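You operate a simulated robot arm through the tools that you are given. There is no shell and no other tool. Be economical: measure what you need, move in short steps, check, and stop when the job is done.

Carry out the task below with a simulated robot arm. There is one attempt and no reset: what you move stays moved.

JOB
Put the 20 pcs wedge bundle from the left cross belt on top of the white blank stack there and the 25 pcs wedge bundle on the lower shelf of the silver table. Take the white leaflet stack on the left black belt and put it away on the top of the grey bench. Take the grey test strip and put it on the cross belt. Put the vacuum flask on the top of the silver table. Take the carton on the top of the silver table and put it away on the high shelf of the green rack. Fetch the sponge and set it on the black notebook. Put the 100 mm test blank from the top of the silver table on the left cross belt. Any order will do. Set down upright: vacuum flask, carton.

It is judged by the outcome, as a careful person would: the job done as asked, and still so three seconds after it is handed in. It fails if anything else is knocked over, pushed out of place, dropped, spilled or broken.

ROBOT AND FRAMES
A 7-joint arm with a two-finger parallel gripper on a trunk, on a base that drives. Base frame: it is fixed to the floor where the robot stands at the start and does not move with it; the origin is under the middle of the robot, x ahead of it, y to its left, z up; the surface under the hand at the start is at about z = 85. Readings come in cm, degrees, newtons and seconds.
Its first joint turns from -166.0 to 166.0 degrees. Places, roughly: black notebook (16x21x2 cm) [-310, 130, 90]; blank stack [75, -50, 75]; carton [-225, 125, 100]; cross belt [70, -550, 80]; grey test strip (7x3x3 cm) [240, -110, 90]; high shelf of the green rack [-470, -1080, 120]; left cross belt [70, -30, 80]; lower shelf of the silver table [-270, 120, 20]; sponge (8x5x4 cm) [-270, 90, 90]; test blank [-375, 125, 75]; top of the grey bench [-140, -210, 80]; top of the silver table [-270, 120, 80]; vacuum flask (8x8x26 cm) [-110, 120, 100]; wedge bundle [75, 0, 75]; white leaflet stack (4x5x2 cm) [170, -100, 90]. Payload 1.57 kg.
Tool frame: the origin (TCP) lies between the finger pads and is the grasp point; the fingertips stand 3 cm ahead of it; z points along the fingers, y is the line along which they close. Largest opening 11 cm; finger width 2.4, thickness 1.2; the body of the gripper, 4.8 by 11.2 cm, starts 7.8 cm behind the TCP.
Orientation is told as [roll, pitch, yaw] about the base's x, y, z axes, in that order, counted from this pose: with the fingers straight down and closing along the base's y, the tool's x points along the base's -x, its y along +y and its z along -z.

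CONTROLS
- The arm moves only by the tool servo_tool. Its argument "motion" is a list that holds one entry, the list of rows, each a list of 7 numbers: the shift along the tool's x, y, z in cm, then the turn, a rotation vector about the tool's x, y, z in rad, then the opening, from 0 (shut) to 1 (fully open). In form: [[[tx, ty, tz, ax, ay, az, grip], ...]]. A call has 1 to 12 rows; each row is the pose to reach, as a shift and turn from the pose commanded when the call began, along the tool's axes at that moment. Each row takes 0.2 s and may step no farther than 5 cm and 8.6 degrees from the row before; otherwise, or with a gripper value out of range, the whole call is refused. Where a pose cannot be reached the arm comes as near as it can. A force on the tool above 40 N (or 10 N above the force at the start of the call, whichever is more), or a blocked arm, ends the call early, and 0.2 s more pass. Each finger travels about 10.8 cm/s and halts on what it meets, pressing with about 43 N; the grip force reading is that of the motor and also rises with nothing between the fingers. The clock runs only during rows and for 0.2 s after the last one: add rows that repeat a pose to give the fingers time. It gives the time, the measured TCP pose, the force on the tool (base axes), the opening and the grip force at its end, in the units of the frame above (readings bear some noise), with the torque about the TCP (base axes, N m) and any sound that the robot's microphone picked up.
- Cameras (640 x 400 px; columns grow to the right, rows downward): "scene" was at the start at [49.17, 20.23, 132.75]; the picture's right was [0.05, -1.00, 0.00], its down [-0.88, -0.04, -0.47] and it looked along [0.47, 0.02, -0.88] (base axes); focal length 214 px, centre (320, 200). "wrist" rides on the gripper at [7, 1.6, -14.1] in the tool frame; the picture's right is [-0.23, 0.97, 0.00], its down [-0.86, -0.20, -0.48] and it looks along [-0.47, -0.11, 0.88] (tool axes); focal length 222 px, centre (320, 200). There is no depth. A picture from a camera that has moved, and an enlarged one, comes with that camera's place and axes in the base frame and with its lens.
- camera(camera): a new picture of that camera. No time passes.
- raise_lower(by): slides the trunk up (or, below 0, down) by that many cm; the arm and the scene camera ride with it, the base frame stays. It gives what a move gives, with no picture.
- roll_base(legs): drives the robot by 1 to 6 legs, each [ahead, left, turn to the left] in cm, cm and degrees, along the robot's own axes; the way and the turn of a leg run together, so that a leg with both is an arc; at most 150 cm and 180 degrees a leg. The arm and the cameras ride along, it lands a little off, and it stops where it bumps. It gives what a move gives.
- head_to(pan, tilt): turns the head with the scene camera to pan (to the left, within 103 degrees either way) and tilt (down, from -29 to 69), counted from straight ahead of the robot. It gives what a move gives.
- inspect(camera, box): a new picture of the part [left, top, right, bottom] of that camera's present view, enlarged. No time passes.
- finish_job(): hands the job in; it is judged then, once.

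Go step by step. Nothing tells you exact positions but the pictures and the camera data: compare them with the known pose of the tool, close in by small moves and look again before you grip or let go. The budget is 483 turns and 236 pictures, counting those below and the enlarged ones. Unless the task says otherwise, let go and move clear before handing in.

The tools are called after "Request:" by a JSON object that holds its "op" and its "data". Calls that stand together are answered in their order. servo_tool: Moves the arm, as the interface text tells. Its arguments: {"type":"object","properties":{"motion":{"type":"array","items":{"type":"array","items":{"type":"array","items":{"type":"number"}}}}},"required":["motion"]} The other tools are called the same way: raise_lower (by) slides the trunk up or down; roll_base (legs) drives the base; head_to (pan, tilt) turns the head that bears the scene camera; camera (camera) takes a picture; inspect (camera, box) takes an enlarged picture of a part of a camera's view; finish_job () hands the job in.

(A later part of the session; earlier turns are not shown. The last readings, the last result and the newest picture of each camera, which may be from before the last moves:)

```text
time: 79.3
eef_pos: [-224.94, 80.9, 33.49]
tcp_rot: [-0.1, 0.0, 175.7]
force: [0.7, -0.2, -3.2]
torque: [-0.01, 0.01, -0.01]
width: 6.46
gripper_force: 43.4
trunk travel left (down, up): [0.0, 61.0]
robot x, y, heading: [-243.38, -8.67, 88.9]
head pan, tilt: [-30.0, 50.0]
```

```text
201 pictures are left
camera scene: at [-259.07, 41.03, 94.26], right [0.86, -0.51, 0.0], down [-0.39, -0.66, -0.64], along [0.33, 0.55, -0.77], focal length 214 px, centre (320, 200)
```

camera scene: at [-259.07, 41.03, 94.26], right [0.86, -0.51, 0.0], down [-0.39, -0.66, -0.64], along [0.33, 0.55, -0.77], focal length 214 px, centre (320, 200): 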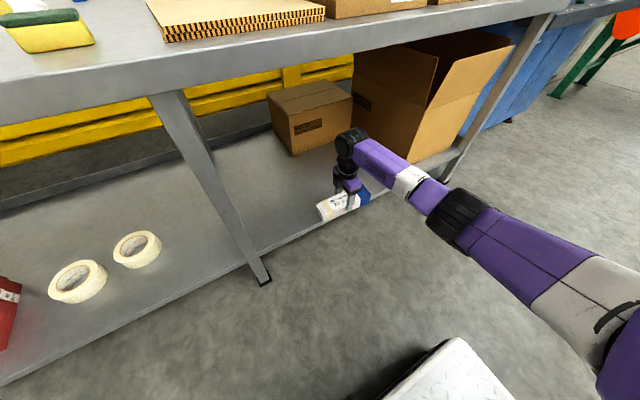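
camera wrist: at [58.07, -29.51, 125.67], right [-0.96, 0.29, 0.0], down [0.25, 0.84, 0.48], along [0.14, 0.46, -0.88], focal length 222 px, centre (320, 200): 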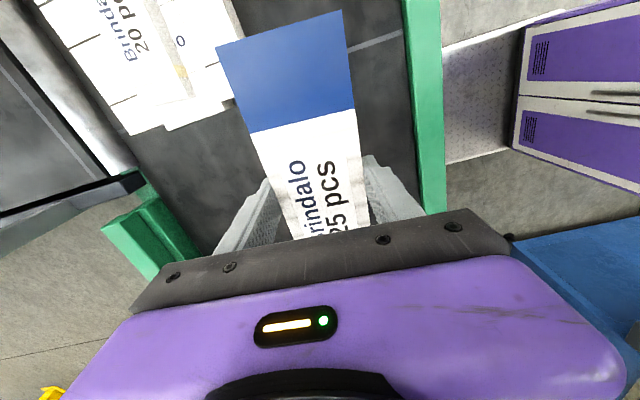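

Request:
{"op": "roll_base", "data": {"legs": [[18, 0, 0]]}}

Request:
{"op": "servo_tool", "data": {"motion": [[[0, 0, 2, 0, 0, 0, 0.3], [0, 0, 4, 0, 0, 0, 0.3], [0, 0, 6, 0, 0, 0, 0.3], [0, 0, 6, 0, 0, 0, 0.3]]]}}

Request:
{"op": "camera", "data": {"camera": "scene"}}

```text
time: 80.8
eef_pos: [-224.64, 98.96, 33.47]
tcp_rot: [0.0, 0.0, 175.7]
force: [-0.2, -0.5, -3.0]
torque: [0.0, 0.07, -0.02]
width: 6.43
gripper_force: 42.7
trunk travel left (down, up): [0.0, 61.0]
robot x, y, heading: [-243.7, 9.46, 89.3]
head pan, tilt: [-30.0, 50.0]
```

```text
time: 81.6
eef_pos: [-224.63, 99.35, 29.5]
tcp_rot: [-0.5, 0.1, 175.7]
force: [-2.8, -6.1, 19.0]
torque: [-0.94, -0.04, -0.09]
width: 6.44
gripper_force: 42.8
trunk travel left (down, up): [0.0, 61.0]
robot x, y, heading: [-243.32, 9.57, 89.0]
head pan, tilt: [-30.0, 50.0]
stopped in row 3: the force on the tool passed its limit at 62 N (the readings are from after the stop); the commanded pose is now the measured one
```

```text
200 pictures are left
camera scene: at [-258.82, 58.97, 94.31], right [0.86, -0.51, 0.0], down [-0.39, -0.66, -0.64], along [0.33, 0.55, -0.77], focal length 214 px, centre (320, 200)
```

scene: 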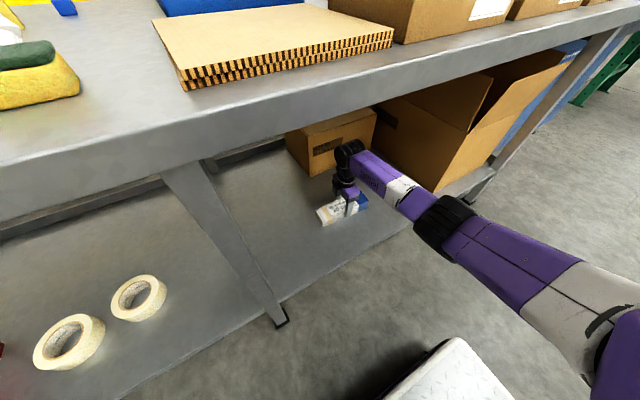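

Contact at TCP z 29.5; checking whether that is the bundle on the shelf.

Request:
{"op": "inspect", "data": {"camera": "scene", "box": [280, 120, 440, 250]}}

Request:
{"op": "camera", "data": {"camera": "wrist"}}

```text
3.08 times, centred on (360, 185) of scene
camera zoom: at [-258.82, 58.97, 94.31], right [0.86, -0.51, 0.0], down [-0.39, -0.66, -0.64], along [0.33, 0.55, -0.77], focal length 660 px, centre (197, 246)
```

zoom: 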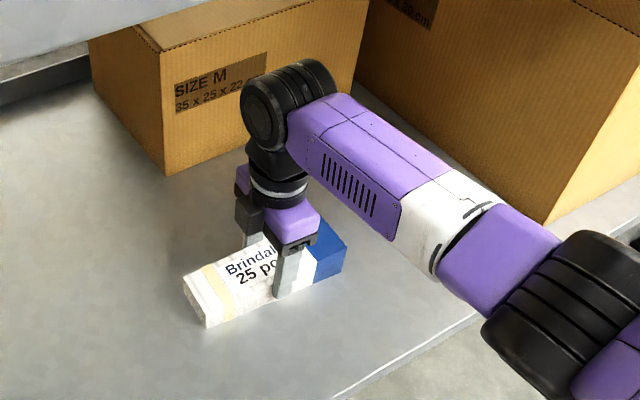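

```text
198 pictures are left
camera wrist: at [-217.63, 97.15, 43.55], right [-0.3, -0.95, -0.01], down [-0.84, 0.26, 0.48], along [-0.46, 0.15, -0.88], focal length 222 px, centre (320, 200)
```

wrist: 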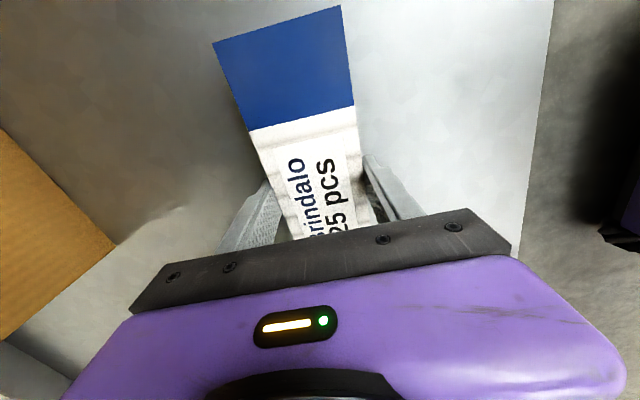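

The bundle rests on the shelf. Easing 0.2 up, opening, rising a little, then backing out.

Request:
{"op": "servo_tool", "data": {"motion": [[[0, 0, -0.2, 0, 0, 0, 0.3], [0, 0, -0.2, 0, 0, 0, 0.3], [0, 0, -0.2, 0, 0, 0, 0.7], [0, 0, -0.2, 0, 0, 0, 0.85], [0, 0, -0.2, 0, 0, 0, 0.85]]]}}

Request:
{"op": "servo_tool", "data": {"motion": [[[0, 0, -2, 0, 0, 0, 0.85], [0, 0, -5, 0, 0, 0, 0.85], [0, 0, -8, 0, 0, 0, 0.85], [0, 0, -8, 0, 0, 0, 0.85]]]}}

Request:
{"op": "inspect", "data": {"camera": "scene", "box": [280, 120, 440, 250]}}

```text
time: 82.8
eef_pos: [-224.39, 99.16, 29.39]
tcp_rot: [-0.2, 0.0, 175.6]
force: [0.5, -0.1, -0.2]
torque: [-0.05, 0.01, 0.0]
width: 9.33
gripper_force: 0.1
trunk travel left (down, up): [0.0, 61.0]
robot x, y, heading: [-243.63, 9.64, 89.0]
head pan, tilt: [-30.0, 50.0]
```

```text
time: 83.8
eef_pos: [-224.4, 99.35, 37.54]
tcp_rot: [-0.4, 0.0, 175.6]
force: [-0.3, 0.1, 0.6]
torque: [0.01, -0.01, 0.0]
width: 9.35
gripper_force: 0.0
trunk travel left (down, up): [0.0, 61.0]
robot x, y, heading: [-243.56, 9.56, 89.4]
head pan, tilt: [-30.0, 50.0]
```

```text
3.08 times, centred on (360, 185) of scene
camera zoom: at [-258.81, 59.01, 94.26], right [0.86, -0.51, 0.0], down [-0.39, -0.66, -0.64], along [0.33, 0.55, -0.77], focal length 660 px, centre (197, 246)
```

zoom: 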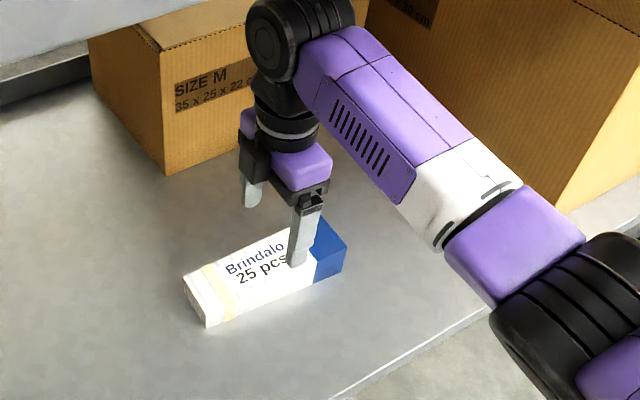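

Released cleanly. Backing out and raising the trunk for the table-top work.

Request:
{"op": "roll_base", "data": {"legs": [[-65, 0, 0]]}}

Request:
{"op": "raise_lower", "data": {"by": 40}}

Request:
{"op": "servo_tool", "data": {"motion": [[[0, 3, -4, 0, 0, 0, 1], [0, 6, -8, 0, 0, 0, 1], [0, 9, -12, 0, 0, 0, 1], [0, 12, -16, 0, 0, 0, 1], [0, 15, -20, 0, 0, 0, 1], [0, 15, -25, 0, 0, 0, 1], [0, 15, -30, 0, 0, 0, 1], [0, 15, -33, 0, 0, 0, 1]]]}}

Request:
{"op": "camera", "data": {"camera": "scene"}}

```text
time: 87.4
eef_pos: [-225.06, 33.86, 37.58]
tcp_rot: [-0.3, 0.0, 175.4]
force: [0.8, -0.3, -0.5]
torque: [0.03, -0.03, -0.01]
width: 9.36
gripper_force: 0.1
trunk travel left (down, up): [0.0, 61.0]
robot x, y, heading: [-244.3, -56.08, 88.7]
head pan, tilt: [-30.0, 50.0]
```

```text
time: 91.2
eef_pos: [-225.14, 33.67, 77.51]
tcp_rot: [-0.3, 0.0, 175.4]
force: [0.1, -0.9, -0.9]
torque: [-0.03, -0.02, -0.02]
width: 9.35
gripper_force: 0.0
trunk travel left (down, up): [-40.0, 21.0]
robot x, y, heading: [-244.58, -55.95, 89.1]
head pan, tilt: [-30.0, 50.0]
```

```text
time: 93.0
eef_pos: [-226.21, 18.56, 110.42]
tcp_rot: [-0.3, 0.0, 175.3]
force: [-0.6, -0.3, 0.0]
torque: [0.0, 0.03, 0.01]
width: 10.96
gripper_force: 0.1
trunk travel left (down, up): [-40.0, 21.0]
robot x, y, heading: [-244.61, -55.67, 89.0]
head pan, tilt: [-30.0, 50.0]
```

```text
196 pictures are left
camera scene: at [-259.62, -6.26, 134.25], right [0.86, -0.52, 0.0], down [-0.4, -0.66, -0.64], along [0.33, 0.55, -0.77], focal length 214 px, centre (320, 200)
```

scene: 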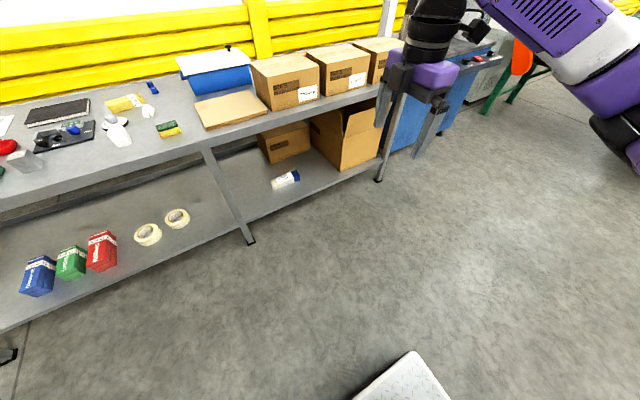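

25 pcs bundle rests on the lower shelf. Next: hand over the sponge (left 45, forward 69).

Request:
{"op": "roll_base", "data": {"legs": [[0, 45, 0], [68, 0, 0.9]]}}

Request:
{"op": "head_to", "data": {"pan": -10, "tilt": 45}}

Request:
{"op": "camera", "data": {"camera": "scene"}}

Request:
{"op": "camera", "data": {"camera": "wrist"}}

```text
time: 99.1
eef_pos: [-271.34, 87.72, 110.51]
tcp_rot: [-0.3, 0.0, 176.1]
force: [-0.8, 0.0, -0.4]
torque: [0.0, 0.0, -0.02]
width: 11.0
gripper_force: 0.1
trunk travel left (down, up): [-40.0, 21.0]
robot x, y, heading: [-288.58, 13.06, 89.7]
head pan, tilt: [-30.0, 50.0]
```

```text
time: 100.0
eef_pos: [-271.32, 87.74, 110.47]
tcp_rot: [-0.4, 0.0, 176.1]
force: [0.2, 0.5, 0.9]
torque: [0.01, 0.03, 0.0]
width: 10.99
gripper_force: 0.0
trunk travel left (down, up): [-40.0, 21.0]
robot x, y, heading: [-288.55, 13.09, 89.8]
head pan, tilt: [-10.0, 45.0]
```

```text
195 pictures are left
camera scene: at [-306.87, 63.84, 134.95], right [0.98, -0.18, 0.0], down [-0.13, -0.7, -0.71], along [0.13, 0.7, -0.71], focal length 214 px, centre (320, 200)
```

scene: 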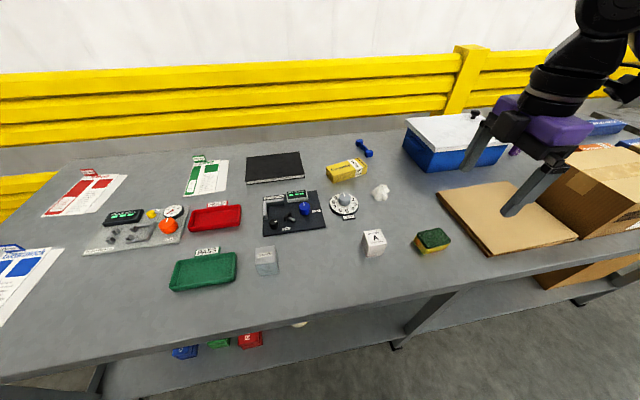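

```text
194 pictures are left
camera wrist: at [-264.41, 85.7, 124.5], right [-0.29, -0.96, -0.01], down [-0.84, 0.25, 0.48], along [-0.46, 0.14, -0.88], focal length 222 px, centre (320, 200)
```

wrist: 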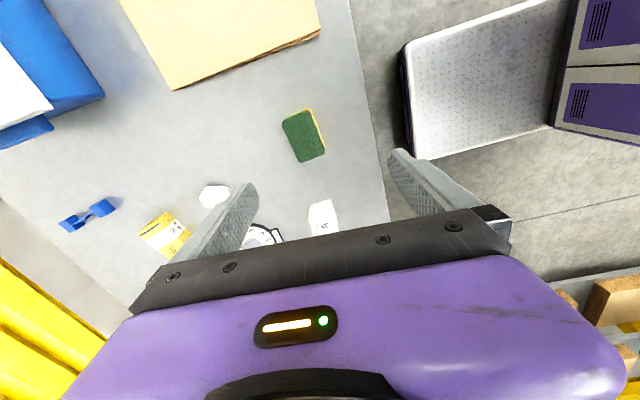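

Sponge centre ≈(−271.4, 90.3), long axis nearly along x. Align, descend to 6 cm above, and check.

Request:
{"op": "servo_tool", "data": {"motion": [[[-0.1, -1.3, 4, 0, 0, -0.075, 1], [-0.3, -2.6, 8, 0, 0, -0.147, 1], [-0.3, -2.6, 12, 0, 0, -0.147, 1], [-0.3, -2.6, 16, 0, 0, -0.147, 1], [-0.3, -2.6, 16, 0, 0, -0.147, 1]]]}}

Request:
{"op": "camera", "data": {"camera": "wrist"}}

Request:
{"op": "inspect", "data": {"camera": "scene", "box": [360, 150, 560, 275]}}

```text
time: 101.2
eef_pos: [-271.42, 90.52, 94.56]
tcp_rot: [-0.3, 0.1, -175.5]
force: [-0.2, 0.1, -0.5]
torque: [0.01, 0.0, 0.03]
width: 10.98
gripper_force: 0.2
trunk travel left (down, up): [-40.0, 21.0]
robot x, y, heading: [-288.95, 13.3, 89.4]
head pan, tilt: [-10.0, 45.0]
```

```text
193 pictures are left
camera wrist: at [-264.19, 89.39, 108.6], right [-0.15, -0.99, -0.01], down [-0.87, 0.13, 0.48], along [-0.47, 0.08, -0.88], focal length 222 px, centre (320, 200)
```

wrist: 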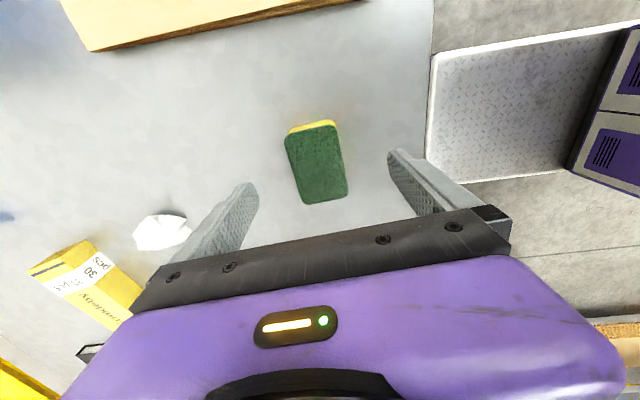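

```text
3.20 times, centred on (460, 212) of scene
camera zoom: at [-306.88, 63.83, 134.96], right [0.98, -0.18, 0.0], down [-0.13, -0.7, -0.71], along [0.13, 0.7, -0.71], focal length 686 px, centre (-128, 160)
```

zoom: 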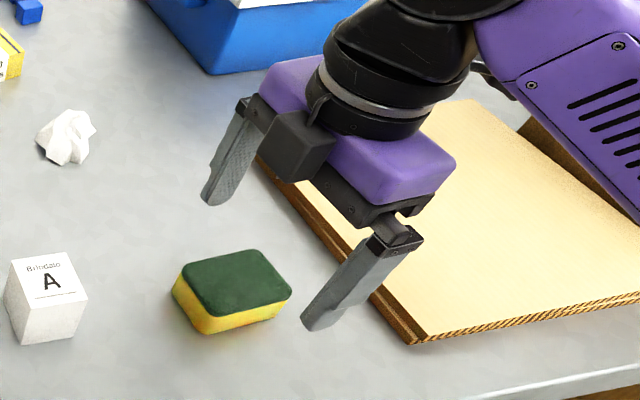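

Request:
{"op": "servo_tool", "data": {"motion": [[[0, -0.2, 3, 0, 0, 0, 1], [0, -0.2, 5.6, 0, 0, 0, 1], [0, -0.2, 5.6, 0, 0, 0, 1], [0, -0.2, 5.6, 0, 0, 0, 0.6], [0, -0.2, 5.6, 0, 0, 0, 0.4], [0, -0.2, 5.6, 0, 0, 0, 0.35], [0, -0.2, 5.6, 0, 0, 0, 0.35]]]}}

Request:
{"op": "inspect", "data": {"camera": "scene", "box": [360, 150, 560, 275]}}

```text
time: 102.8
eef_pos: [-271.33, 90.62, 88.94]
tcp_rot: [-0.3, 0.0, -175.5]
force: [-0.3, -0.3, -0.1]
torque: [-0.02, 0.0, 0.0]
width: 4.55
gripper_force: 43.0
trunk travel left (down, up): [-40.0, 21.0]
robot x, y, heading: [-288.48, 12.72, 89.6]
head pan, tilt: [-10.0, 45.0]
```

```text
3.20 times, centred on (460, 212) of scene
camera zoom: at [-306.88, 63.84, 134.95], right [0.98, -0.18, 0.0], down [-0.13, -0.7, -0.71], along [0.13, 0.7, -0.71], focal length 686 px, centre (-128, 160)
```

zoom: 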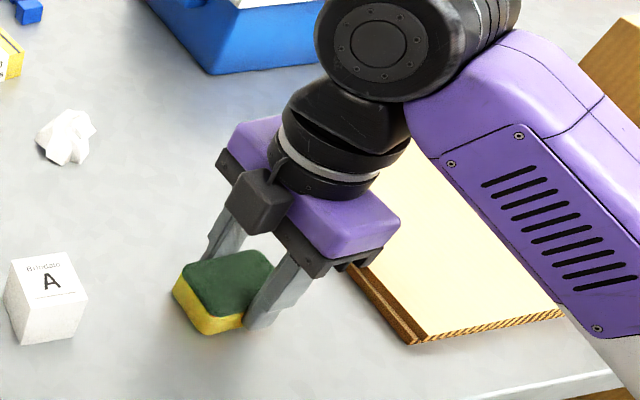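

Gripped (4.55 cm). Lift, then extend the arm and drive over the notebook at ≈(−312,131).

Request:
{"op": "servo_tool", "data": {"motion": [[[0, 0, -2, 0, 0, 0, 0.35], [0, 0, -6, 0, 0, 0, 0.35], [0, 0, -11, 0, 0, 0, 0.35], [-2.5, -4, -14, 0, 0, 0, 0.35], [-5, -8, -16, 0, 0, 0, 0.35], [-7.8, -12, -16, 0, 0, 0, 0.35], [-10.8, -15.9, -16, 0, 0, 0, 0.35], [-10.8, -15.9, -16, 0, 0, 0, 0.35]]]}}

Request:
{"op": "roll_base", "data": {"legs": [[0, 28, 0], [24, 0, 0]]}}

Request:
{"op": "camera", "data": {"camera": "wrist"}}

Request:
{"op": "camera", "data": {"camera": "scene"}}

```text
refused: row 4 steps farther than a row can; nothing moved
```

```text
time: 105.5
eef_pos: [-299.24, 98.87, 88.91]
tcp_rot: [1.2, 0.0, -175.4]
force: [0.1, -6.6, 3.7]
torque: [-0.16, -0.01, -0.06]
width: 4.56
gripper_force: 43.5
trunk travel left (down, up): [-40.0, 21.0]
robot x, y, heading: [-316.92, 21.7, 89.3]
head pan, tilt: [-10.0, 45.0]
stopped in leg 2: the force on the tool passed its limit at 93 N (the readings are from after the stop); the commanded pose is now the measured one
```

```text
190 pictures are left
camera wrist: at [-292.06, 98.28, 103.06], right [-0.15, -0.99, 0.02], down [-0.87, 0.14, 0.47], along [-0.47, 0.05, -0.88], focal length 222 px, centre (320, 200)
```

wrist: 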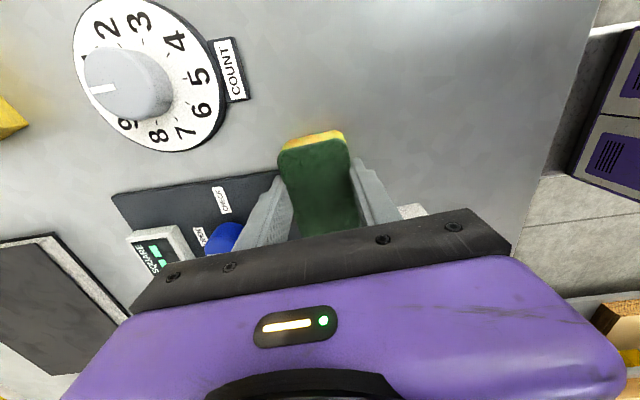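

```text
189 pictures are left
camera scene: at [-334.76, 72.79, 134.96], right [0.98, -0.18, 0.0], down [-0.13, -0.7, -0.71], along [0.13, 0.7, -0.71], focal length 214 px, centre (320, 200)
```

scene: 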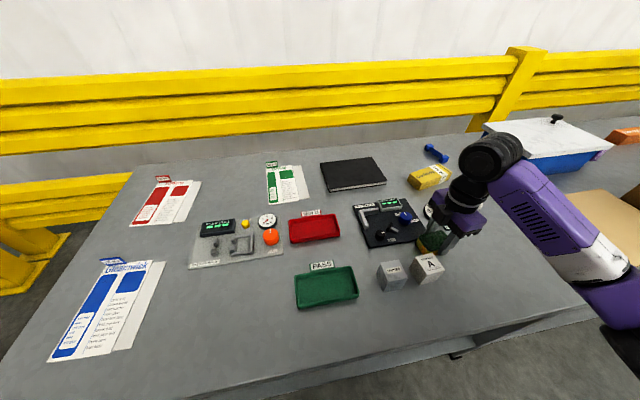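

My lift was refused and the drive then dragged the sponge along the table — a mistake. The "A" cube was pushed ~17 cm left against the grey block. I stop, lift straight up, and assess so I can restore it.

Request:
{"op": "servo_tool", "data": {"motion": [[[0, 0.8, -1, 0, 0, 0, 0.35], [0, 1.5, -3, 0, 0, 0, 0.35], [0, 1.5, -7, 0, 0, 0, 0.35], [0, 1.5, -11, 0, 0, 0, 0.35], [0, 1.5, -15, 0, 0, 0, 0.35], [0, 1.5, -19, 0, 0, 0, 0.35]]]}}

Request:
{"op": "inspect", "data": {"camera": "scene", "box": [280, 140, 480, 300]}}

```text
time: 106.9
eef_pos: [-299.11, 97.89, 108.0]
tcp_rot: [1.3, -0.1, -175.3]
force: [-0.6, 0.3, 0.4]
torque: [-0.04, 0.01, 0.0]
width: 4.55
gripper_force: 42.9
trunk travel left (down, up): [-40.0, 21.0]
robot x, y, heading: [-316.69, 22.1, 89.6]
head pan, tilt: [-10.0, 45.0]
```

```text
2.50 times, centred on (380, 220) of scene
camera zoom: at [-334.75, 72.84, 134.94], right [0.98, -0.18, 0.0], down [-0.13, -0.7, -0.71], along [0.13, 0.7, -0.71], focal length 536 px, centre (170, 150)
```

zoom: 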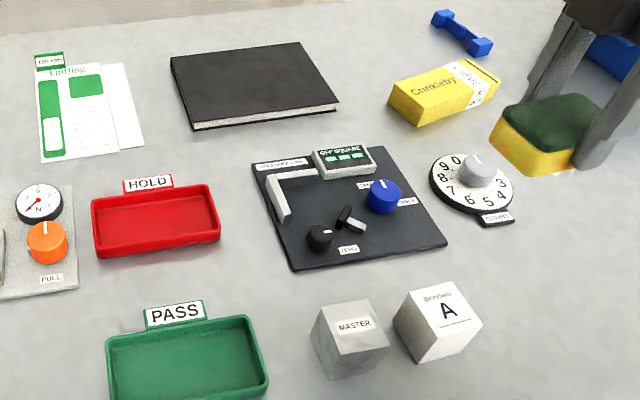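

Only the A cube obviously moved. I finish the sponge placement first (high lift now), then restore the cube.

Request:
{"op": "servo_tool", "data": {"motion": [[[-2.1, -3.6, 0, -0.023, 0, 0, 0.35], [-4.2, -7.2, 0, -0.023, 0, 0, 0.35], [-6.4, -10.8, 0, -0.023, 0, 0, 0.35], [-8.5, -14.3, 0, -0.023, 0, 0, 0.35], [-10.6, -17.9, 0, -0.023, 0, 0, 0.35], [-10.6, -17.9, 0, -0.023, 0, 0, 0.35]]]}}

```text
time: 108.3
eef_pos: [-311.29, 114.96, 107.66]
tcp_rot: [2.6, 0.0, -175.2]
force: [0.5, 0.2, 0.4]
torque: [-0.01, 0.0, -0.01]
width: 4.55
gripper_force: 42.8
trunk travel left (down, up): [-40.0, 21.0]
robot x, y, heading: [-316.82, 22.32, 89.8]
head pan, tilt: [-10.0, 45.0]
```

Request:
{"op": "servo_tool", "data": {"motion": [[[0, 0, 0, 0.046, 0, 0, 0.35], [0, 0, 0, 0.046, 0, 0, 0.35]]]}}

Request:
{"op": "roll_base", "data": {"legs": [[16.5, 0.5, 0]]}}

Request:
{"op": "camera", "data": {"camera": "wrist"}}

Request:
{"op": "camera", "data": {"camera": "scene"}}

```text
time: 108.9
eef_pos: [-311.14, 114.88, 107.49]
tcp_rot: [-0.2, -0.1, -175.3]
force: [-0.1, 0.5, -0.7]
torque: [-0.05, 0.01, -0.01]
width: 4.56
gripper_force: 42.8
trunk travel left (down, up): [-40.0, 21.0]
robot x, y, heading: [-316.72, 22.27, 89.8]
head pan, tilt: [-10.0, 45.0]
```

```text
time: 110.3
eef_pos: [-311.53, 131.55, 107.6]
tcp_rot: [-0.1, 0.0, -175.2]
force: [-1.0, -1.0, 0.2]
torque: [0.0, -0.05, -0.01]
width: 4.56
gripper_force: 43.0
trunk travel left (down, up): [-40.0, 21.0]
robot x, y, heading: [-316.9, 38.68, 89.6]
head pan, tilt: [-10.0, 45.0]
```

```text
187 pictures are left
camera wrist: at [-304.45, 130.62, 121.69], right [-0.15, -0.99, 0.0], down [-0.87, 0.13, 0.48], along [-0.47, 0.07, -0.88], focal length 222 px, centre (320, 200)
```

wrist: 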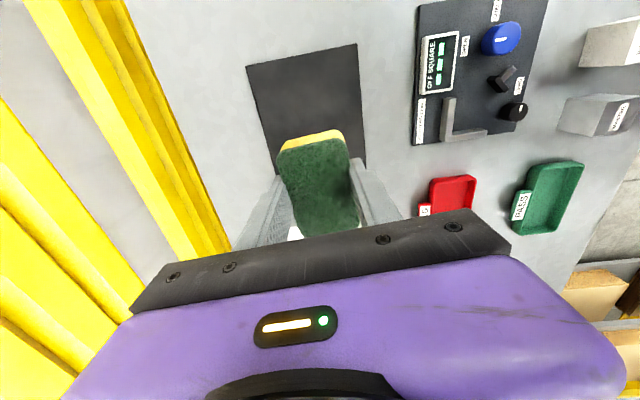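

```text
186 pictures are left
camera scene: at [-335.17, 89.55, 134.95], right [0.98, -0.18, 0.0], down [-0.13, -0.7, -0.71], along [0.13, 0.7, -0.71], focal length 214 px, centre (320, 200)
```

scene: 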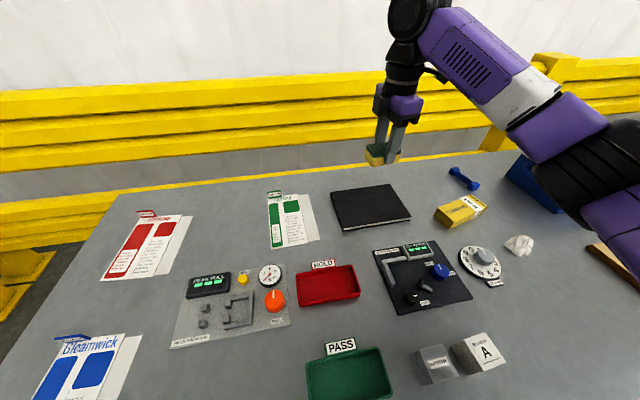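

Sponge is over the notebook centre. Lowering.

Request:
{"op": "servo_tool", "data": {"motion": [[[0, -0.5, 4, 0, 0, 0, 0.35], [0, -1, 8, 0, 0, 0, 0.35], [0, -1, 12, 0, 0, 0, 0.35], [0, -1, 15, 0, 0, 0, 0.35], [0, -1, 15.7, 0, 0, 0, 0.35], [0, -1, 16.1, 0, 0, 0, 0.35], [0, -1, 16.1, 0, 0, 0, 0.35]]]}}

Request:
{"op": "inspect", "data": {"camera": "scene", "box": [300, 120, 460, 240]}}

```text
time: 111.9
eef_pos: [-311.71, 132.59, 91.6]
tcp_rot: [-0.1, -0.1, -175.2]
force: [0.7, -0.1, -0.4]
torque: [0.02, -0.02, 0.05]
width: 4.56
gripper_force: 43.2
trunk travel left (down, up): [-40.0, 21.0]
robot x, y, heading: [-317.35, 38.83, 89.9]
head pan, tilt: [-10.0, 45.0]
```

```text
3.33 times, centred on (380, 180) of scene
camera zoom: at [-335.18, 89.55, 134.95], right [0.98, -0.18, 0.0], down [-0.13, -0.7, -0.71], along [0.13, 0.7, -0.71], focal length 715 px, centre (120, 267)
```

zoom: 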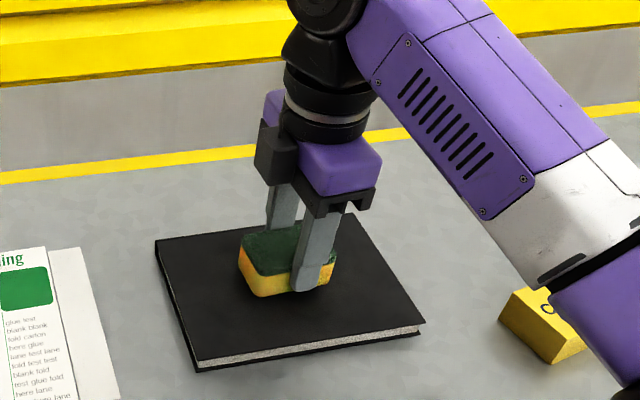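

Request:
{"op": "servo_tool", "data": {"motion": [[[0, 0, 0.3, 0, 0, 0, 0.35], [0, 0, 0.6, 0, 0, 0, 0.35], [0, 0, 0.6, 0, 0, 0, 0.35]]]}}

```text
time: 112.7
eef_pos: [-311.84, 132.62, 90.97]
tcp_rot: [-0.2, -0.1, -175.2]
force: [-0.7, 0.3, 0.8]
torque: [0.0, -0.02, -0.01]
width: 4.54
gripper_force: 42.8
trunk travel left (down, up): [-40.0, 21.0]
robot x, y, heading: [-317.21, 38.94, 89.8]
head pan, tilt: [-10.0, 45.0]
```

Request:
{"op": "servo_tool", "data": {"motion": [[[0, 0, 0.2, 0, 0, 0, 0.35], [0, 0, 0.2, 0, 0, 0, 0.35]]]}}

```text
time: 113.3
eef_pos: [-311.79, 132.58, 90.78]
tcp_rot: [-0.2, 0.1, -175.2]
force: [-0.3, -0.4, 0.6]
torque: [0.0, -0.02, 0.0]
width: 4.54
gripper_force: 42.7
trunk travel left (down, up): [-40.0, 21.0]
robot x, y, heading: [-316.71, 38.84, 89.7]
head pan, tilt: [-10.0, 45.0]
```

Request:
{"op": "servo_tool", "data": {"motion": [[[0, 0, 0.2, 0, 0, 0, 0.35], [0, 0, 0.4, 0, 0, 0, 0.35], [0, 0, 0.4, 0, 0, 0, 0.35]]]}}

```text
time: 114.1
eef_pos: [-311.77, 132.65, 90.63]
tcp_rot: [-0.5, 0.1, -175.2]
force: [-0.1, -0.7, 28.6]
torque: [-0.24, -0.03, -0.01]
width: 4.54
gripper_force: 43.1
trunk travel left (down, up): [-40.0, 21.0]
robot x, y, heading: [-317.09, 39.09, 89.4]
head pan, tilt: [-10.0, 45.0]
```

Contact (28 N). Easing up, opening gently and rising.

Request:
{"op": "servo_tool", "data": {"motion": [[[0, 0, -0.25, 0, 0, 0, 0.35], [0, 0, -0.25, 0, 0, 0, 0.35], [0, 0, -0.25, 0, 0, 0, 0.6], [0, 0, -0.25, 0, 0, 0, 0.7], [0, 0, -0.25, 0, 0, 0, 0.7]]]}}

Request:
{"op": "servo_tool", "data": {"motion": [[[0, 0, -3, 0, 0, 0, 0.7], [0, 0, -7, 0, 0, 0, 0.7], [0, 0, -12, 0, 0, 0, 0.7], [0, 0, -17, 0, 0, 0, 0.7], [0, 0, -17, 0, 0, 0, 1]]]}}

Request:
{"op": "camera", "data": {"camera": "scene"}}

```text
time: 115.3
eef_pos: [-311.78, 132.48, 90.48]
tcp_rot: [-0.1, -0.1, -175.2]
force: [0.1, 0.8, -0.5]
torque: [0.05, 0.01, -0.02]
width: 7.69
gripper_force: 0.2
trunk travel left (down, up): [-40.0, 21.0]
robot x, y, heading: [-317.13, 38.87, 89.6]
head pan, tilt: [-10.0, 45.0]
```

```text
time: 116.5
eef_pos: [-311.69, 132.45, 107.64]
tcp_rot: [-0.1, -0.1, -175.3]
force: [0.4, 0.1, 0.2]
torque: [-0.04, 0.0, -0.02]
width: 10.97
gripper_force: 0.2
trunk travel left (down, up): [-40.0, 21.0]
robot x, y, heading: [-317.03, 38.69, 89.4]
head pan, tilt: [-10.0, 45.0]
```

```text
184 pictures are left
camera scene: at [-335.17, 89.56, 134.95], right [0.98, -0.18, 0.0], down [-0.13, -0.7, -0.71], along [0.13, 0.7, -0.71], focal length 214 px, centre (320, 200)
```

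scene: 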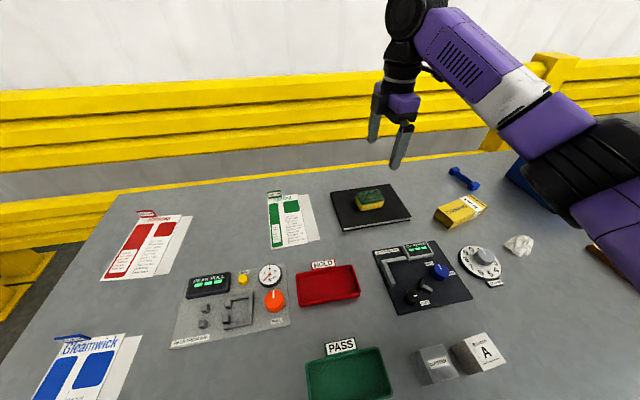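

Sponge placed. Returning the base to the earlier viewing pose to compare the table with the "before" picture.

Request:
{"op": "roll_base", "data": {"legs": [[-25.7, 0, 0], [0, -28.3, 0]]}}

Request:
{"op": "camera", "data": {"camera": "scene"}}

Request:
{"op": "inspect", "data": {"camera": "scene", "box": [240, 150, 400, 300]}}

```text
time: 120.0
eef_pos: [-283.25, 106.6, 107.59]
tcp_rot: [-0.2, 0.1, -175.2]
force: [1.3, -0.3, 0.3]
torque: [0.0, 0.01, -0.01]
width: 10.99
gripper_force: 0.1
trunk travel left (down, up): [-40.0, 21.0]
robot x, y, heading: [-288.76, 12.83, 89.8]
head pan, tilt: [-10.0, 45.0]
```

```text
183 pictures are left
camera scene: at [-306.84, 63.54, 134.95], right [0.98, -0.18, 0.0], down [-0.13, -0.7, -0.71], along [0.13, 0.7, -0.71], focal length 214 px, centre (320, 200)
```

scene: 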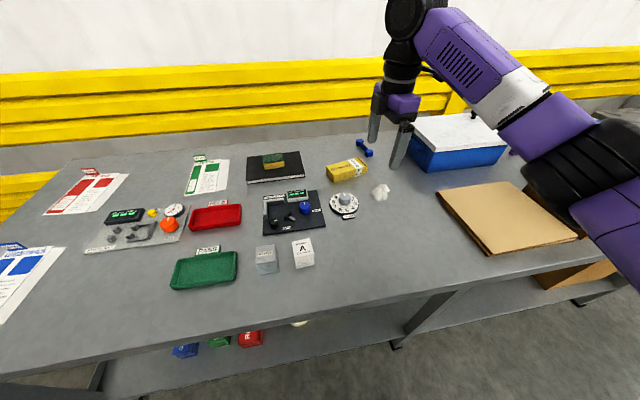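

```text
2.67 times, centred on (320, 225) of scene
camera zoom: at [-306.84, 63.54, 134.95], right [0.98, -0.18, 0.0], down [-0.13, -0.7, -0.71], along [0.13, 0.7, -0.71], focal length 572 px, centre (320, 133)
```

zoom: 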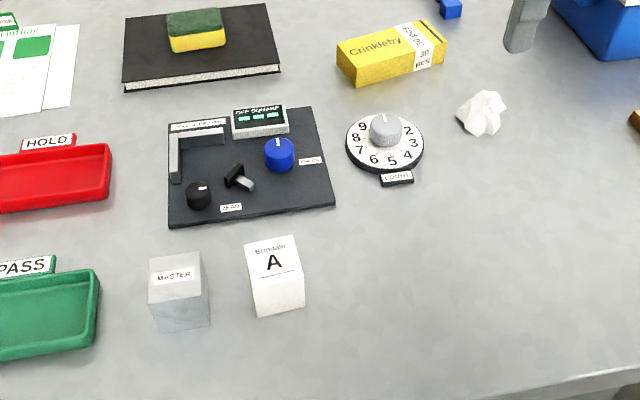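

Comparing with the before-frame: panel, dial and MASTER block are unchanged; only the A cube moved, from ≈(−287.8,92.3) to (−305.8,92.4), same yaw. I'll pick it up and put it back.

Request:
{"op": "servo_tool", "data": {"motion": [[[-4, 2.1, 0, 0, 0, 0.02, 0.75], [-8, 4.1, 0, 0, 0, 0.04, 0.75], [-12, 6.2, 0, 0, 0, 0.06, 0.75], [-16, 8.2, 0, 0, 0, 0.084, 0.75], [-20, 10.3, 0, 0, 0, 0.084, 0.75], [-23.6, 12.3, 0, 0, 0, 0.084, 0.75], [-23.6, 12.3, 4, 0, 0, 0.084, 0.75], [-23.6, 12.3, 8, 0, 0, 0.084, 0.75], [-23.6, 12.3, 8, 0, 0, 0.084, 0.75]]]}}

Request:
{"op": "camera", "data": {"camera": "wrist"}}

Request:
{"op": "camera", "data": {"camera": "scene"}}

```text
time: 122.0
eef_pos: [-305.88, 92.42, 99.63]
tcp_rot: [-0.2, -0.2, -179.9]
force: [0.2, 0.0, 0.1]
torque: [0.01, -0.02, -0.02]
width: 8.27
gripper_force: 0.0
trunk travel left (down, up): [-40.0, 21.0]
robot x, y, heading: [-288.39, 12.74, 89.8]
head pan, tilt: [-10.0, 45.0]
```

```text
181 pictures are left
camera wrist: at [-298.86, 90.86, 113.66], right [-0.23, -0.97, 0.0], down [-0.85, 0.2, 0.48], along [-0.47, 0.11, -0.88], focal length 222 px, centre (320, 200)
```

wrist: 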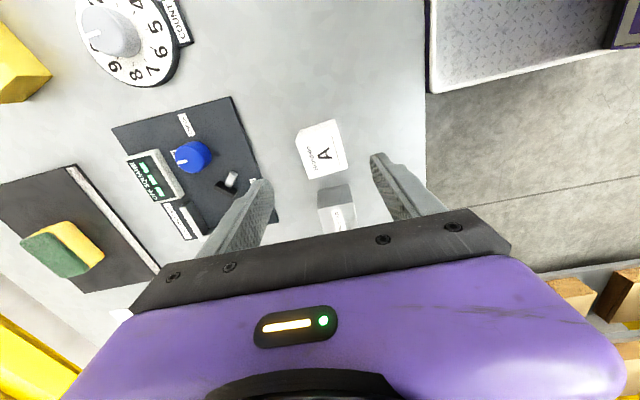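

```text
180 pictures are left
camera scene: at [-306.85, 63.53, 134.95], right [0.98, -0.18, 0.0], down [-0.13, -0.7, -0.71], along [0.13, 0.7, -0.71], focal length 214 px, centre (320, 200)
```

scene: 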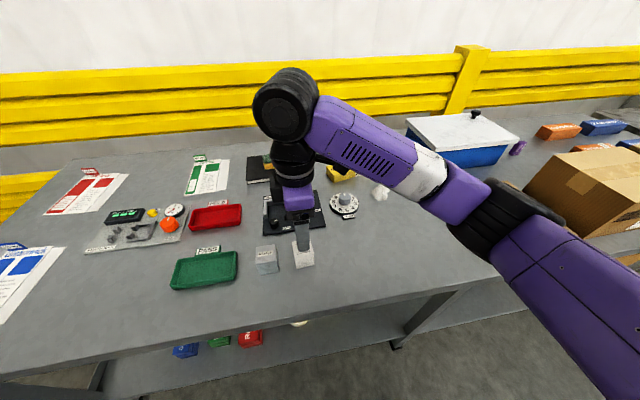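

Aligned over the A cube; grasping.

Request:
{"op": "servo_tool", "data": {"motion": [[[0, 0, 4, 0, 0, 0, 0.75], [0, 0, 8, 0, 0, 0, 0.75], [0, 0, 10.8, 0, 0, 0, 0.75], [0, 0, 10.8, 0, 0, 0, 0.6], [0, 0, 10.8, 0, 0, 0, 0.45], [0, 0, 10.8, 0, 0, 0, 0.3], [0, 0, 10.8, 0, 0, 0, 0.3]]]}}

Request:
{"op": "servo_tool", "data": {"motion": [[[0, 0, -2, 0, 0, 0, 0.3], [0, 0, -6, 0, 0, 0, 0.3], [0, 0, -6, 0, 0, 0, 0.3]]]}}

Request:
{"op": "inspect", "data": {"camera": "scene", "box": [200, 150, 400, 300]}}

```text
time: 123.6
eef_pos: [-305.82, 92.43, 88.82]
tcp_rot: [-0.2, -0.1, -179.9]
force: [-1.3, -0.6, 0.0]
torque: [-0.03, 0.05, 0.0]
width: 4.44
gripper_force: 42.8
trunk travel left (down, up): [-40.0, 21.0]
robot x, y, heading: [-288.58, 12.81, 89.8]
head pan, tilt: [-10.0, 45.0]
```

```text
time: 124.4
eef_pos: [-305.81, 92.35, 94.83]
tcp_rot: [-0.1, -0.1, -179.9]
force: [0.3, 0.5, -0.7]
torque: [-0.02, 0.0, 0.02]
width: 4.45
gripper_force: 43.2
trunk travel left (down, up): [-40.0, 21.0]
robot x, y, heading: [-288.21, 13.14, 89.7]
head pan, tilt: [-10.0, 45.0]
```

```text
2.67 times, centred on (300, 225) of scene
camera zoom: at [-306.85, 63.54, 134.95], right [0.98, -0.18, 0.0], down [-0.13, -0.7, -0.71], along [0.13, 0.7, -0.71], focal length 572 px, centre (373, 133)
```

zoom: 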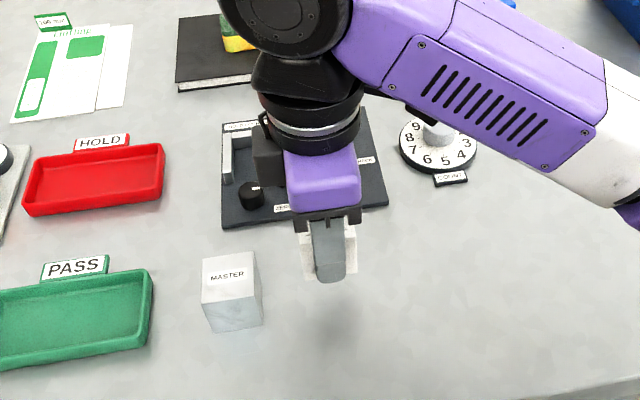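

Request:
{"op": "servo_tool", "data": {"motion": [[[4.5, 0, 0, 0, 0, 0, 0.3], [9, 0, 0, 0, 0, 0, 0.3], [13.5, 0, 0, 0, 0, 0, 0.3], [18, 0, 0, 0, 0, 0, 0.3], [18, 0, 3, 0, 0, 0, 0.3], [18, 0, 5.7, 0, 0, 0, 0.3], [18, 0, 6.0, 0, 0, 0, 0.3], [18, 0, 6.0, 0, 0, 0, 0.3]]]}}

Request:
{"op": "inspect", "data": {"camera": "scene", "box": [240, 150, 440, 300]}}

```text
time: 126.2
eef_pos: [-287.89, 92.41, 88.68]
tcp_rot: [-0.2, -0.1, -180.1]
force: [1.3, -0.7, 1.8]
torque: [-0.06, -0.04, 0.03]
width: 4.47
gripper_force: 42.7
trunk travel left (down, up): [-40.0, 21.0]
robot x, y, heading: [-288.49, 12.9, 89.7]
head pan, tilt: [-10.0, 45.0]
```

```text
2.67 times, centred on (340, 225) of scene
camera zoom: at [-306.83, 63.54, 134.96], right [0.98, -0.18, 0.0], down [-0.13, -0.7, -0.71], along [0.13, 0.7, -0.71], focal length 572 px, centre (267, 133)
```

zoom: 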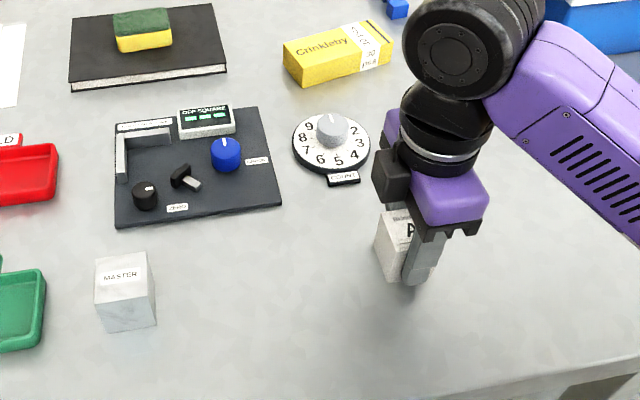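

Request:
{"op": "servo_tool", "data": {"motion": [[[0, 0, 0, 0, 0, 0, 0.55], [0, 0, 0, 0, 0, 0, 0.7], [0, 0, 0, 0, 0, 0, 0.7], [0, 0, -4, 0, 0, 0, 0.7], [0, 0, -9, 0, 0, 0, 0.7], [0, 0, -14, 0, 0, 0, 0.7], [0, 4, -19, 0, 0, 0, 0.7], [4, 8, -22, 0, 0, 0, 0.7], [8, 12, -22, 0, 0, 0, 0.7]]]}}

Request:
{"op": "camera", "data": {"camera": "scene"}}

Request:
{"op": "inspect", "data": {"camera": "scene", "box": [30, 130, 240, 330]}}

```text
refused: row 7 steps farther than a row can; nothing moved
```

```text
177 pictures are left
camera scene: at [-306.83, 63.54, 134.96], right [0.98, -0.18, 0.0], down [-0.13, -0.7, -0.71], along [0.13, 0.7, -0.71], focal length 214 px, centre (320, 200)
```

scene: 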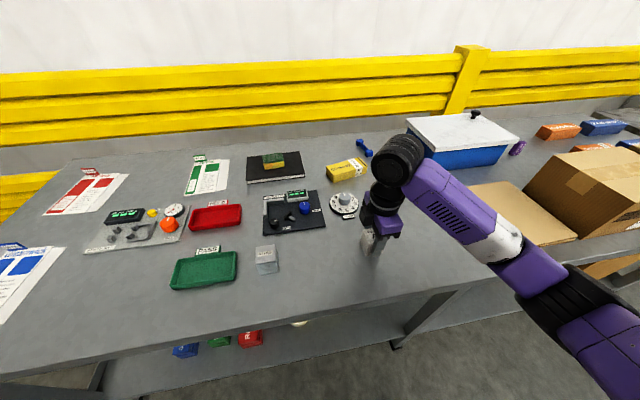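

```text
2.00 times, centred on (135, 230) of scene
camera zoom: at [-306.83, 63.54, 134.96], right [0.98, -0.18, 0.0], down [-0.13, -0.7, -0.71], along [0.13, 0.7, -0.71], focal length 429 px, centre (690, 140)
```

zoom: 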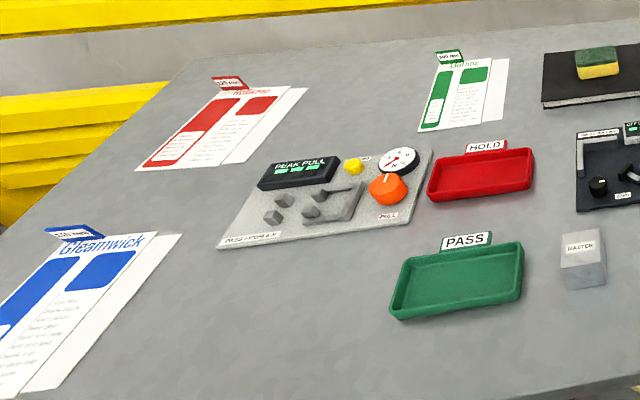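

Request:
{"op": "servo_tool", "data": {"motion": [[[0, 0, 0, 0, 0, 0, 0.55], [0, 0, 0, 0, 0, 0, 0.7], [0, 0, 0, 0, 0, 0, 0.7], [0, 0, -4, 0, 0, 0, 0.7], [0, 0, -9, 0, 0, 0, 0.7], [0, 0, -14, 0, 0, 0, 0.7], [0, 3, -17, 0, 0, 0, 0.7], [3, 6, -19, 0, 0, 0, 0.7], [6, 9, -20, 0, 0, 0, 0.7]]]}}

Request:
{"op": "camera", "data": {"camera": "scene"}}

```text
time: 128.2
eef_pos: [-281.78, 83.4, 108.56]
tcp_rot: [-0.2, 0.0, -179.8]
force: [-0.2, 0.3, -0.9]
torque: [-0.02, -0.04, 0.03]
width: 7.7
gripper_force: 0.1
trunk travel left (down, up): [-40.0, 21.0]
robot x, y, heading: [-288.75, 12.58, 89.9]
head pan, tilt: [-10.0, 45.0]
```

```text
175 pictures are left
camera scene: at [-306.92, 63.57, 134.93], right [0.98, -0.18, 0.0], down [-0.13, -0.7, -0.71], along [0.13, 0.7, -0.71], focal length 214 px, centre (320, 200)
```

scene: 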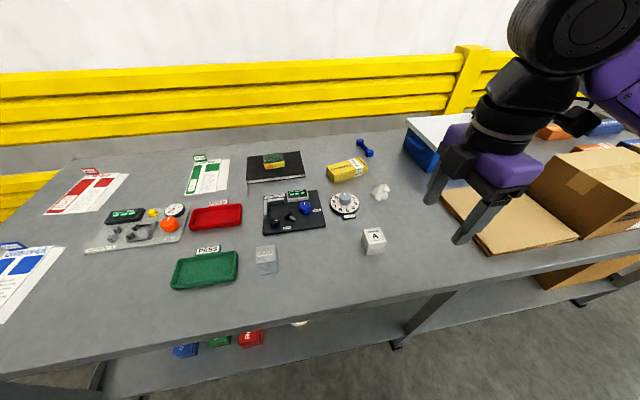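

The A cube is back where it was. Next the test blanks at the table's left end; I drive left to read their tags.

Request:
{"op": "roll_base", "data": {"legs": [[0, 65, 0], [12, 0, 0]]}}

Request:
{"op": "head_to", "data": {"pan": 10, "tilt": 45}}

Request:
{"op": "camera", "data": {"camera": "scene"}}

```text
time: 132.6
eef_pos: [-345.71, 95.88, 108.58]
tcp_rot: [-0.2, -0.1, 179.6]
force: [0.6, -0.5, 0.4]
torque: [-0.01, -0.01, 0.02]
width: 7.7
gripper_force: 0.0
trunk travel left (down, up): [-40.0, 21.0]
robot x, y, heading: [-353.17, 25.48, 89.0]
head pan, tilt: [-10.0, 45.0]
```

```text
time: 133.4
eef_pos: [-345.63, 95.87, 108.71]
tcp_rot: [-0.2, -0.1, 179.6]
force: [-0.1, -1.7, 0.1]
torque: [0.02, 0.01, 0.0]
width: 7.71
gripper_force: 0.0
trunk travel left (down, up): [-40.0, 21.0]
robot x, y, heading: [-353.25, 25.4, 89.3]
head pan, tilt: [10.0, 45.0]
```

```text
174 pictures are left
camera scene: at [-373.72, 76.29, 134.95], right [0.99, 0.16, 0.0], down [0.11, -0.7, -0.71], along [-0.11, 0.7, -0.71], focal length 214 px, centre (320, 200)
```

scene: 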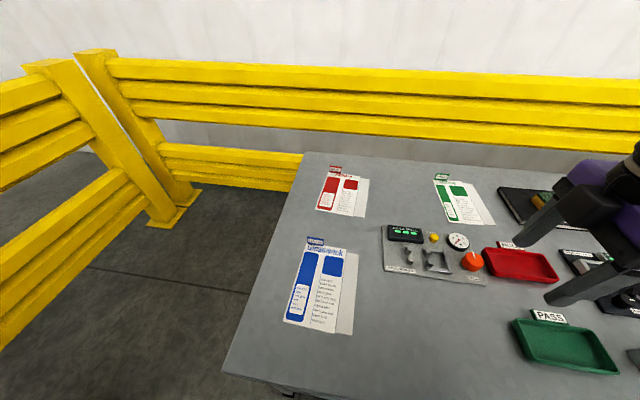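

Request:
{"op": "inspect", "data": {"camera": "scene", "box": [300, 155, 400, 218]}}

Request:
{"op": "inspect", "data": {"camera": "scene", "box": [270, 225, 390, 340]}}

Request:
{"op": "inspect", "data": {"camera": "scene", "box": [415, 160, 515, 223]}}

Request:
{"op": "inspect", "data": {"camera": "scene", "box": [370, 215, 510, 303]}}

```text
6.35 times, centred on (350, 186) of scene
camera zoom: at [-373.72, 76.29, 134.95], right [0.99, 0.16, 0.0], down [0.11, -0.7, -0.71], along [-0.11, 0.7, -0.71], focal length 1362 px, centre (130, 286)
```

zoom: 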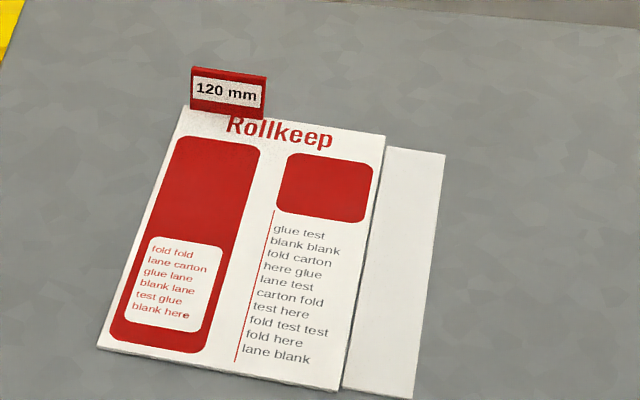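

```text
3.48 times, centred on (330, 282) of scene
camera zoom: at [-373.72, 76.29, 134.95], right [0.99, 0.16, 0.0], down [0.11, -0.7, -0.71], along [-0.11, 0.7, -0.71], focal length 746 px, centre (285, -87)
```

zoom: 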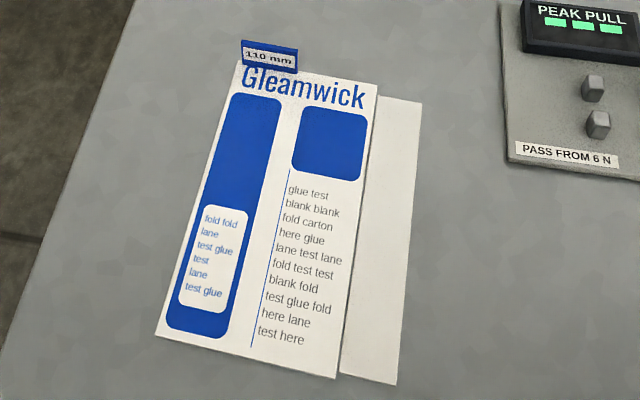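

```text
6.35 times, centred on (465, 192) of scene
camera zoom: at [-373.72, 76.29, 134.95], right [0.99, 0.16, 0.0], down [0.11, -0.7, -0.71], along [-0.11, 0.7, -0.71], focal length 1362 px, centre (-601, 254)
```

zoom: 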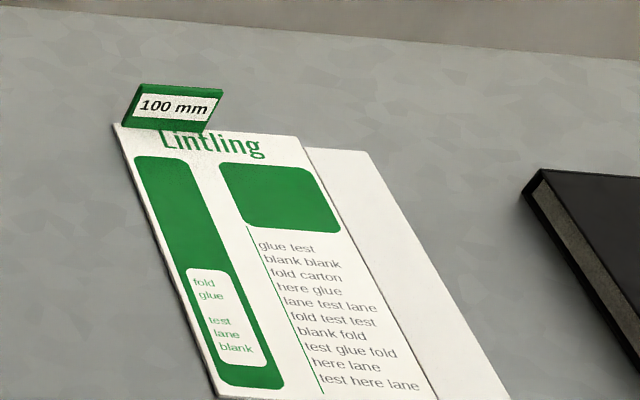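

```text
4.55 times, centred on (440, 259) of scene
camera zoom: at [-373.72, 76.29, 134.95], right [0.99, 0.16, 0.0], down [0.11, -0.7, -0.71], along [-0.11, 0.7, -0.71], focal length 975 px, centre (-226, -68)
```

zoom: 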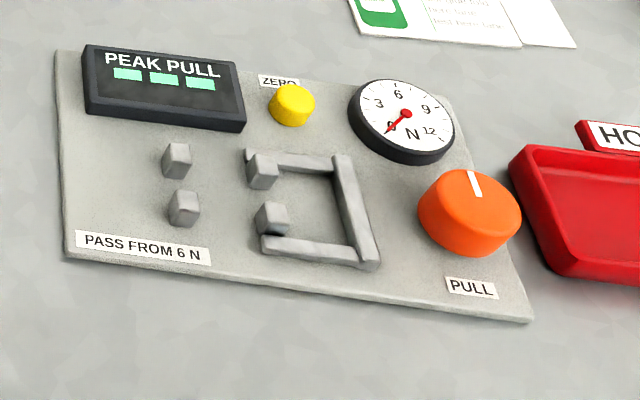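

The 100 mm blank is the green "Lintling" one: tag at ≈(−340.3,142.4,86.6). It's far back, so I check how close my base may get to the table, and get a wrist view.

Request:
{"op": "head_to", "data": {"pan": -30, "tilt": 69}}

Request:
{"op": "camera", "data": {"camera": "scene"}}

```text
time: 134.5
eef_pos: [-345.69, 95.81, 108.66]
tcp_rot: [-0.1, -0.1, 179.6]
force: [0.4, -0.2, 0.2]
torque: [0.02, 0.01, -0.02]
width: 7.71
gripper_force: 0.0
trunk travel left (down, up): [-40.0, 21.0]
robot x, y, heading: [-352.71, 25.73, 89.2]
head pan, tilt: [-30.0, 68.8]
```

```text
169 pictures are left
camera scene: at [-369.56, 73.08, 132.07], right [0.86, -0.51, 0.0], down [-0.48, -0.8, -0.36], along [0.19, 0.31, -0.93], focal length 214 px, centre (320, 200)
```

scene: 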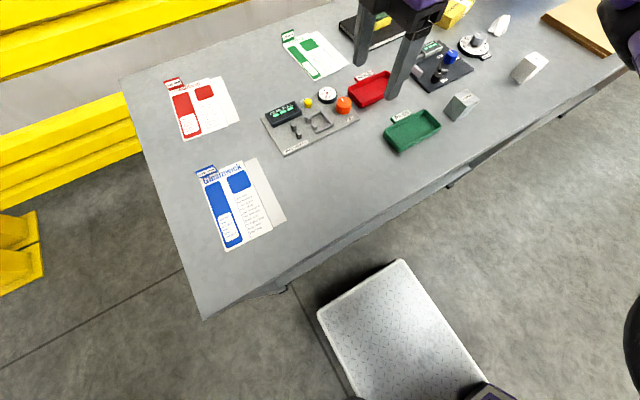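

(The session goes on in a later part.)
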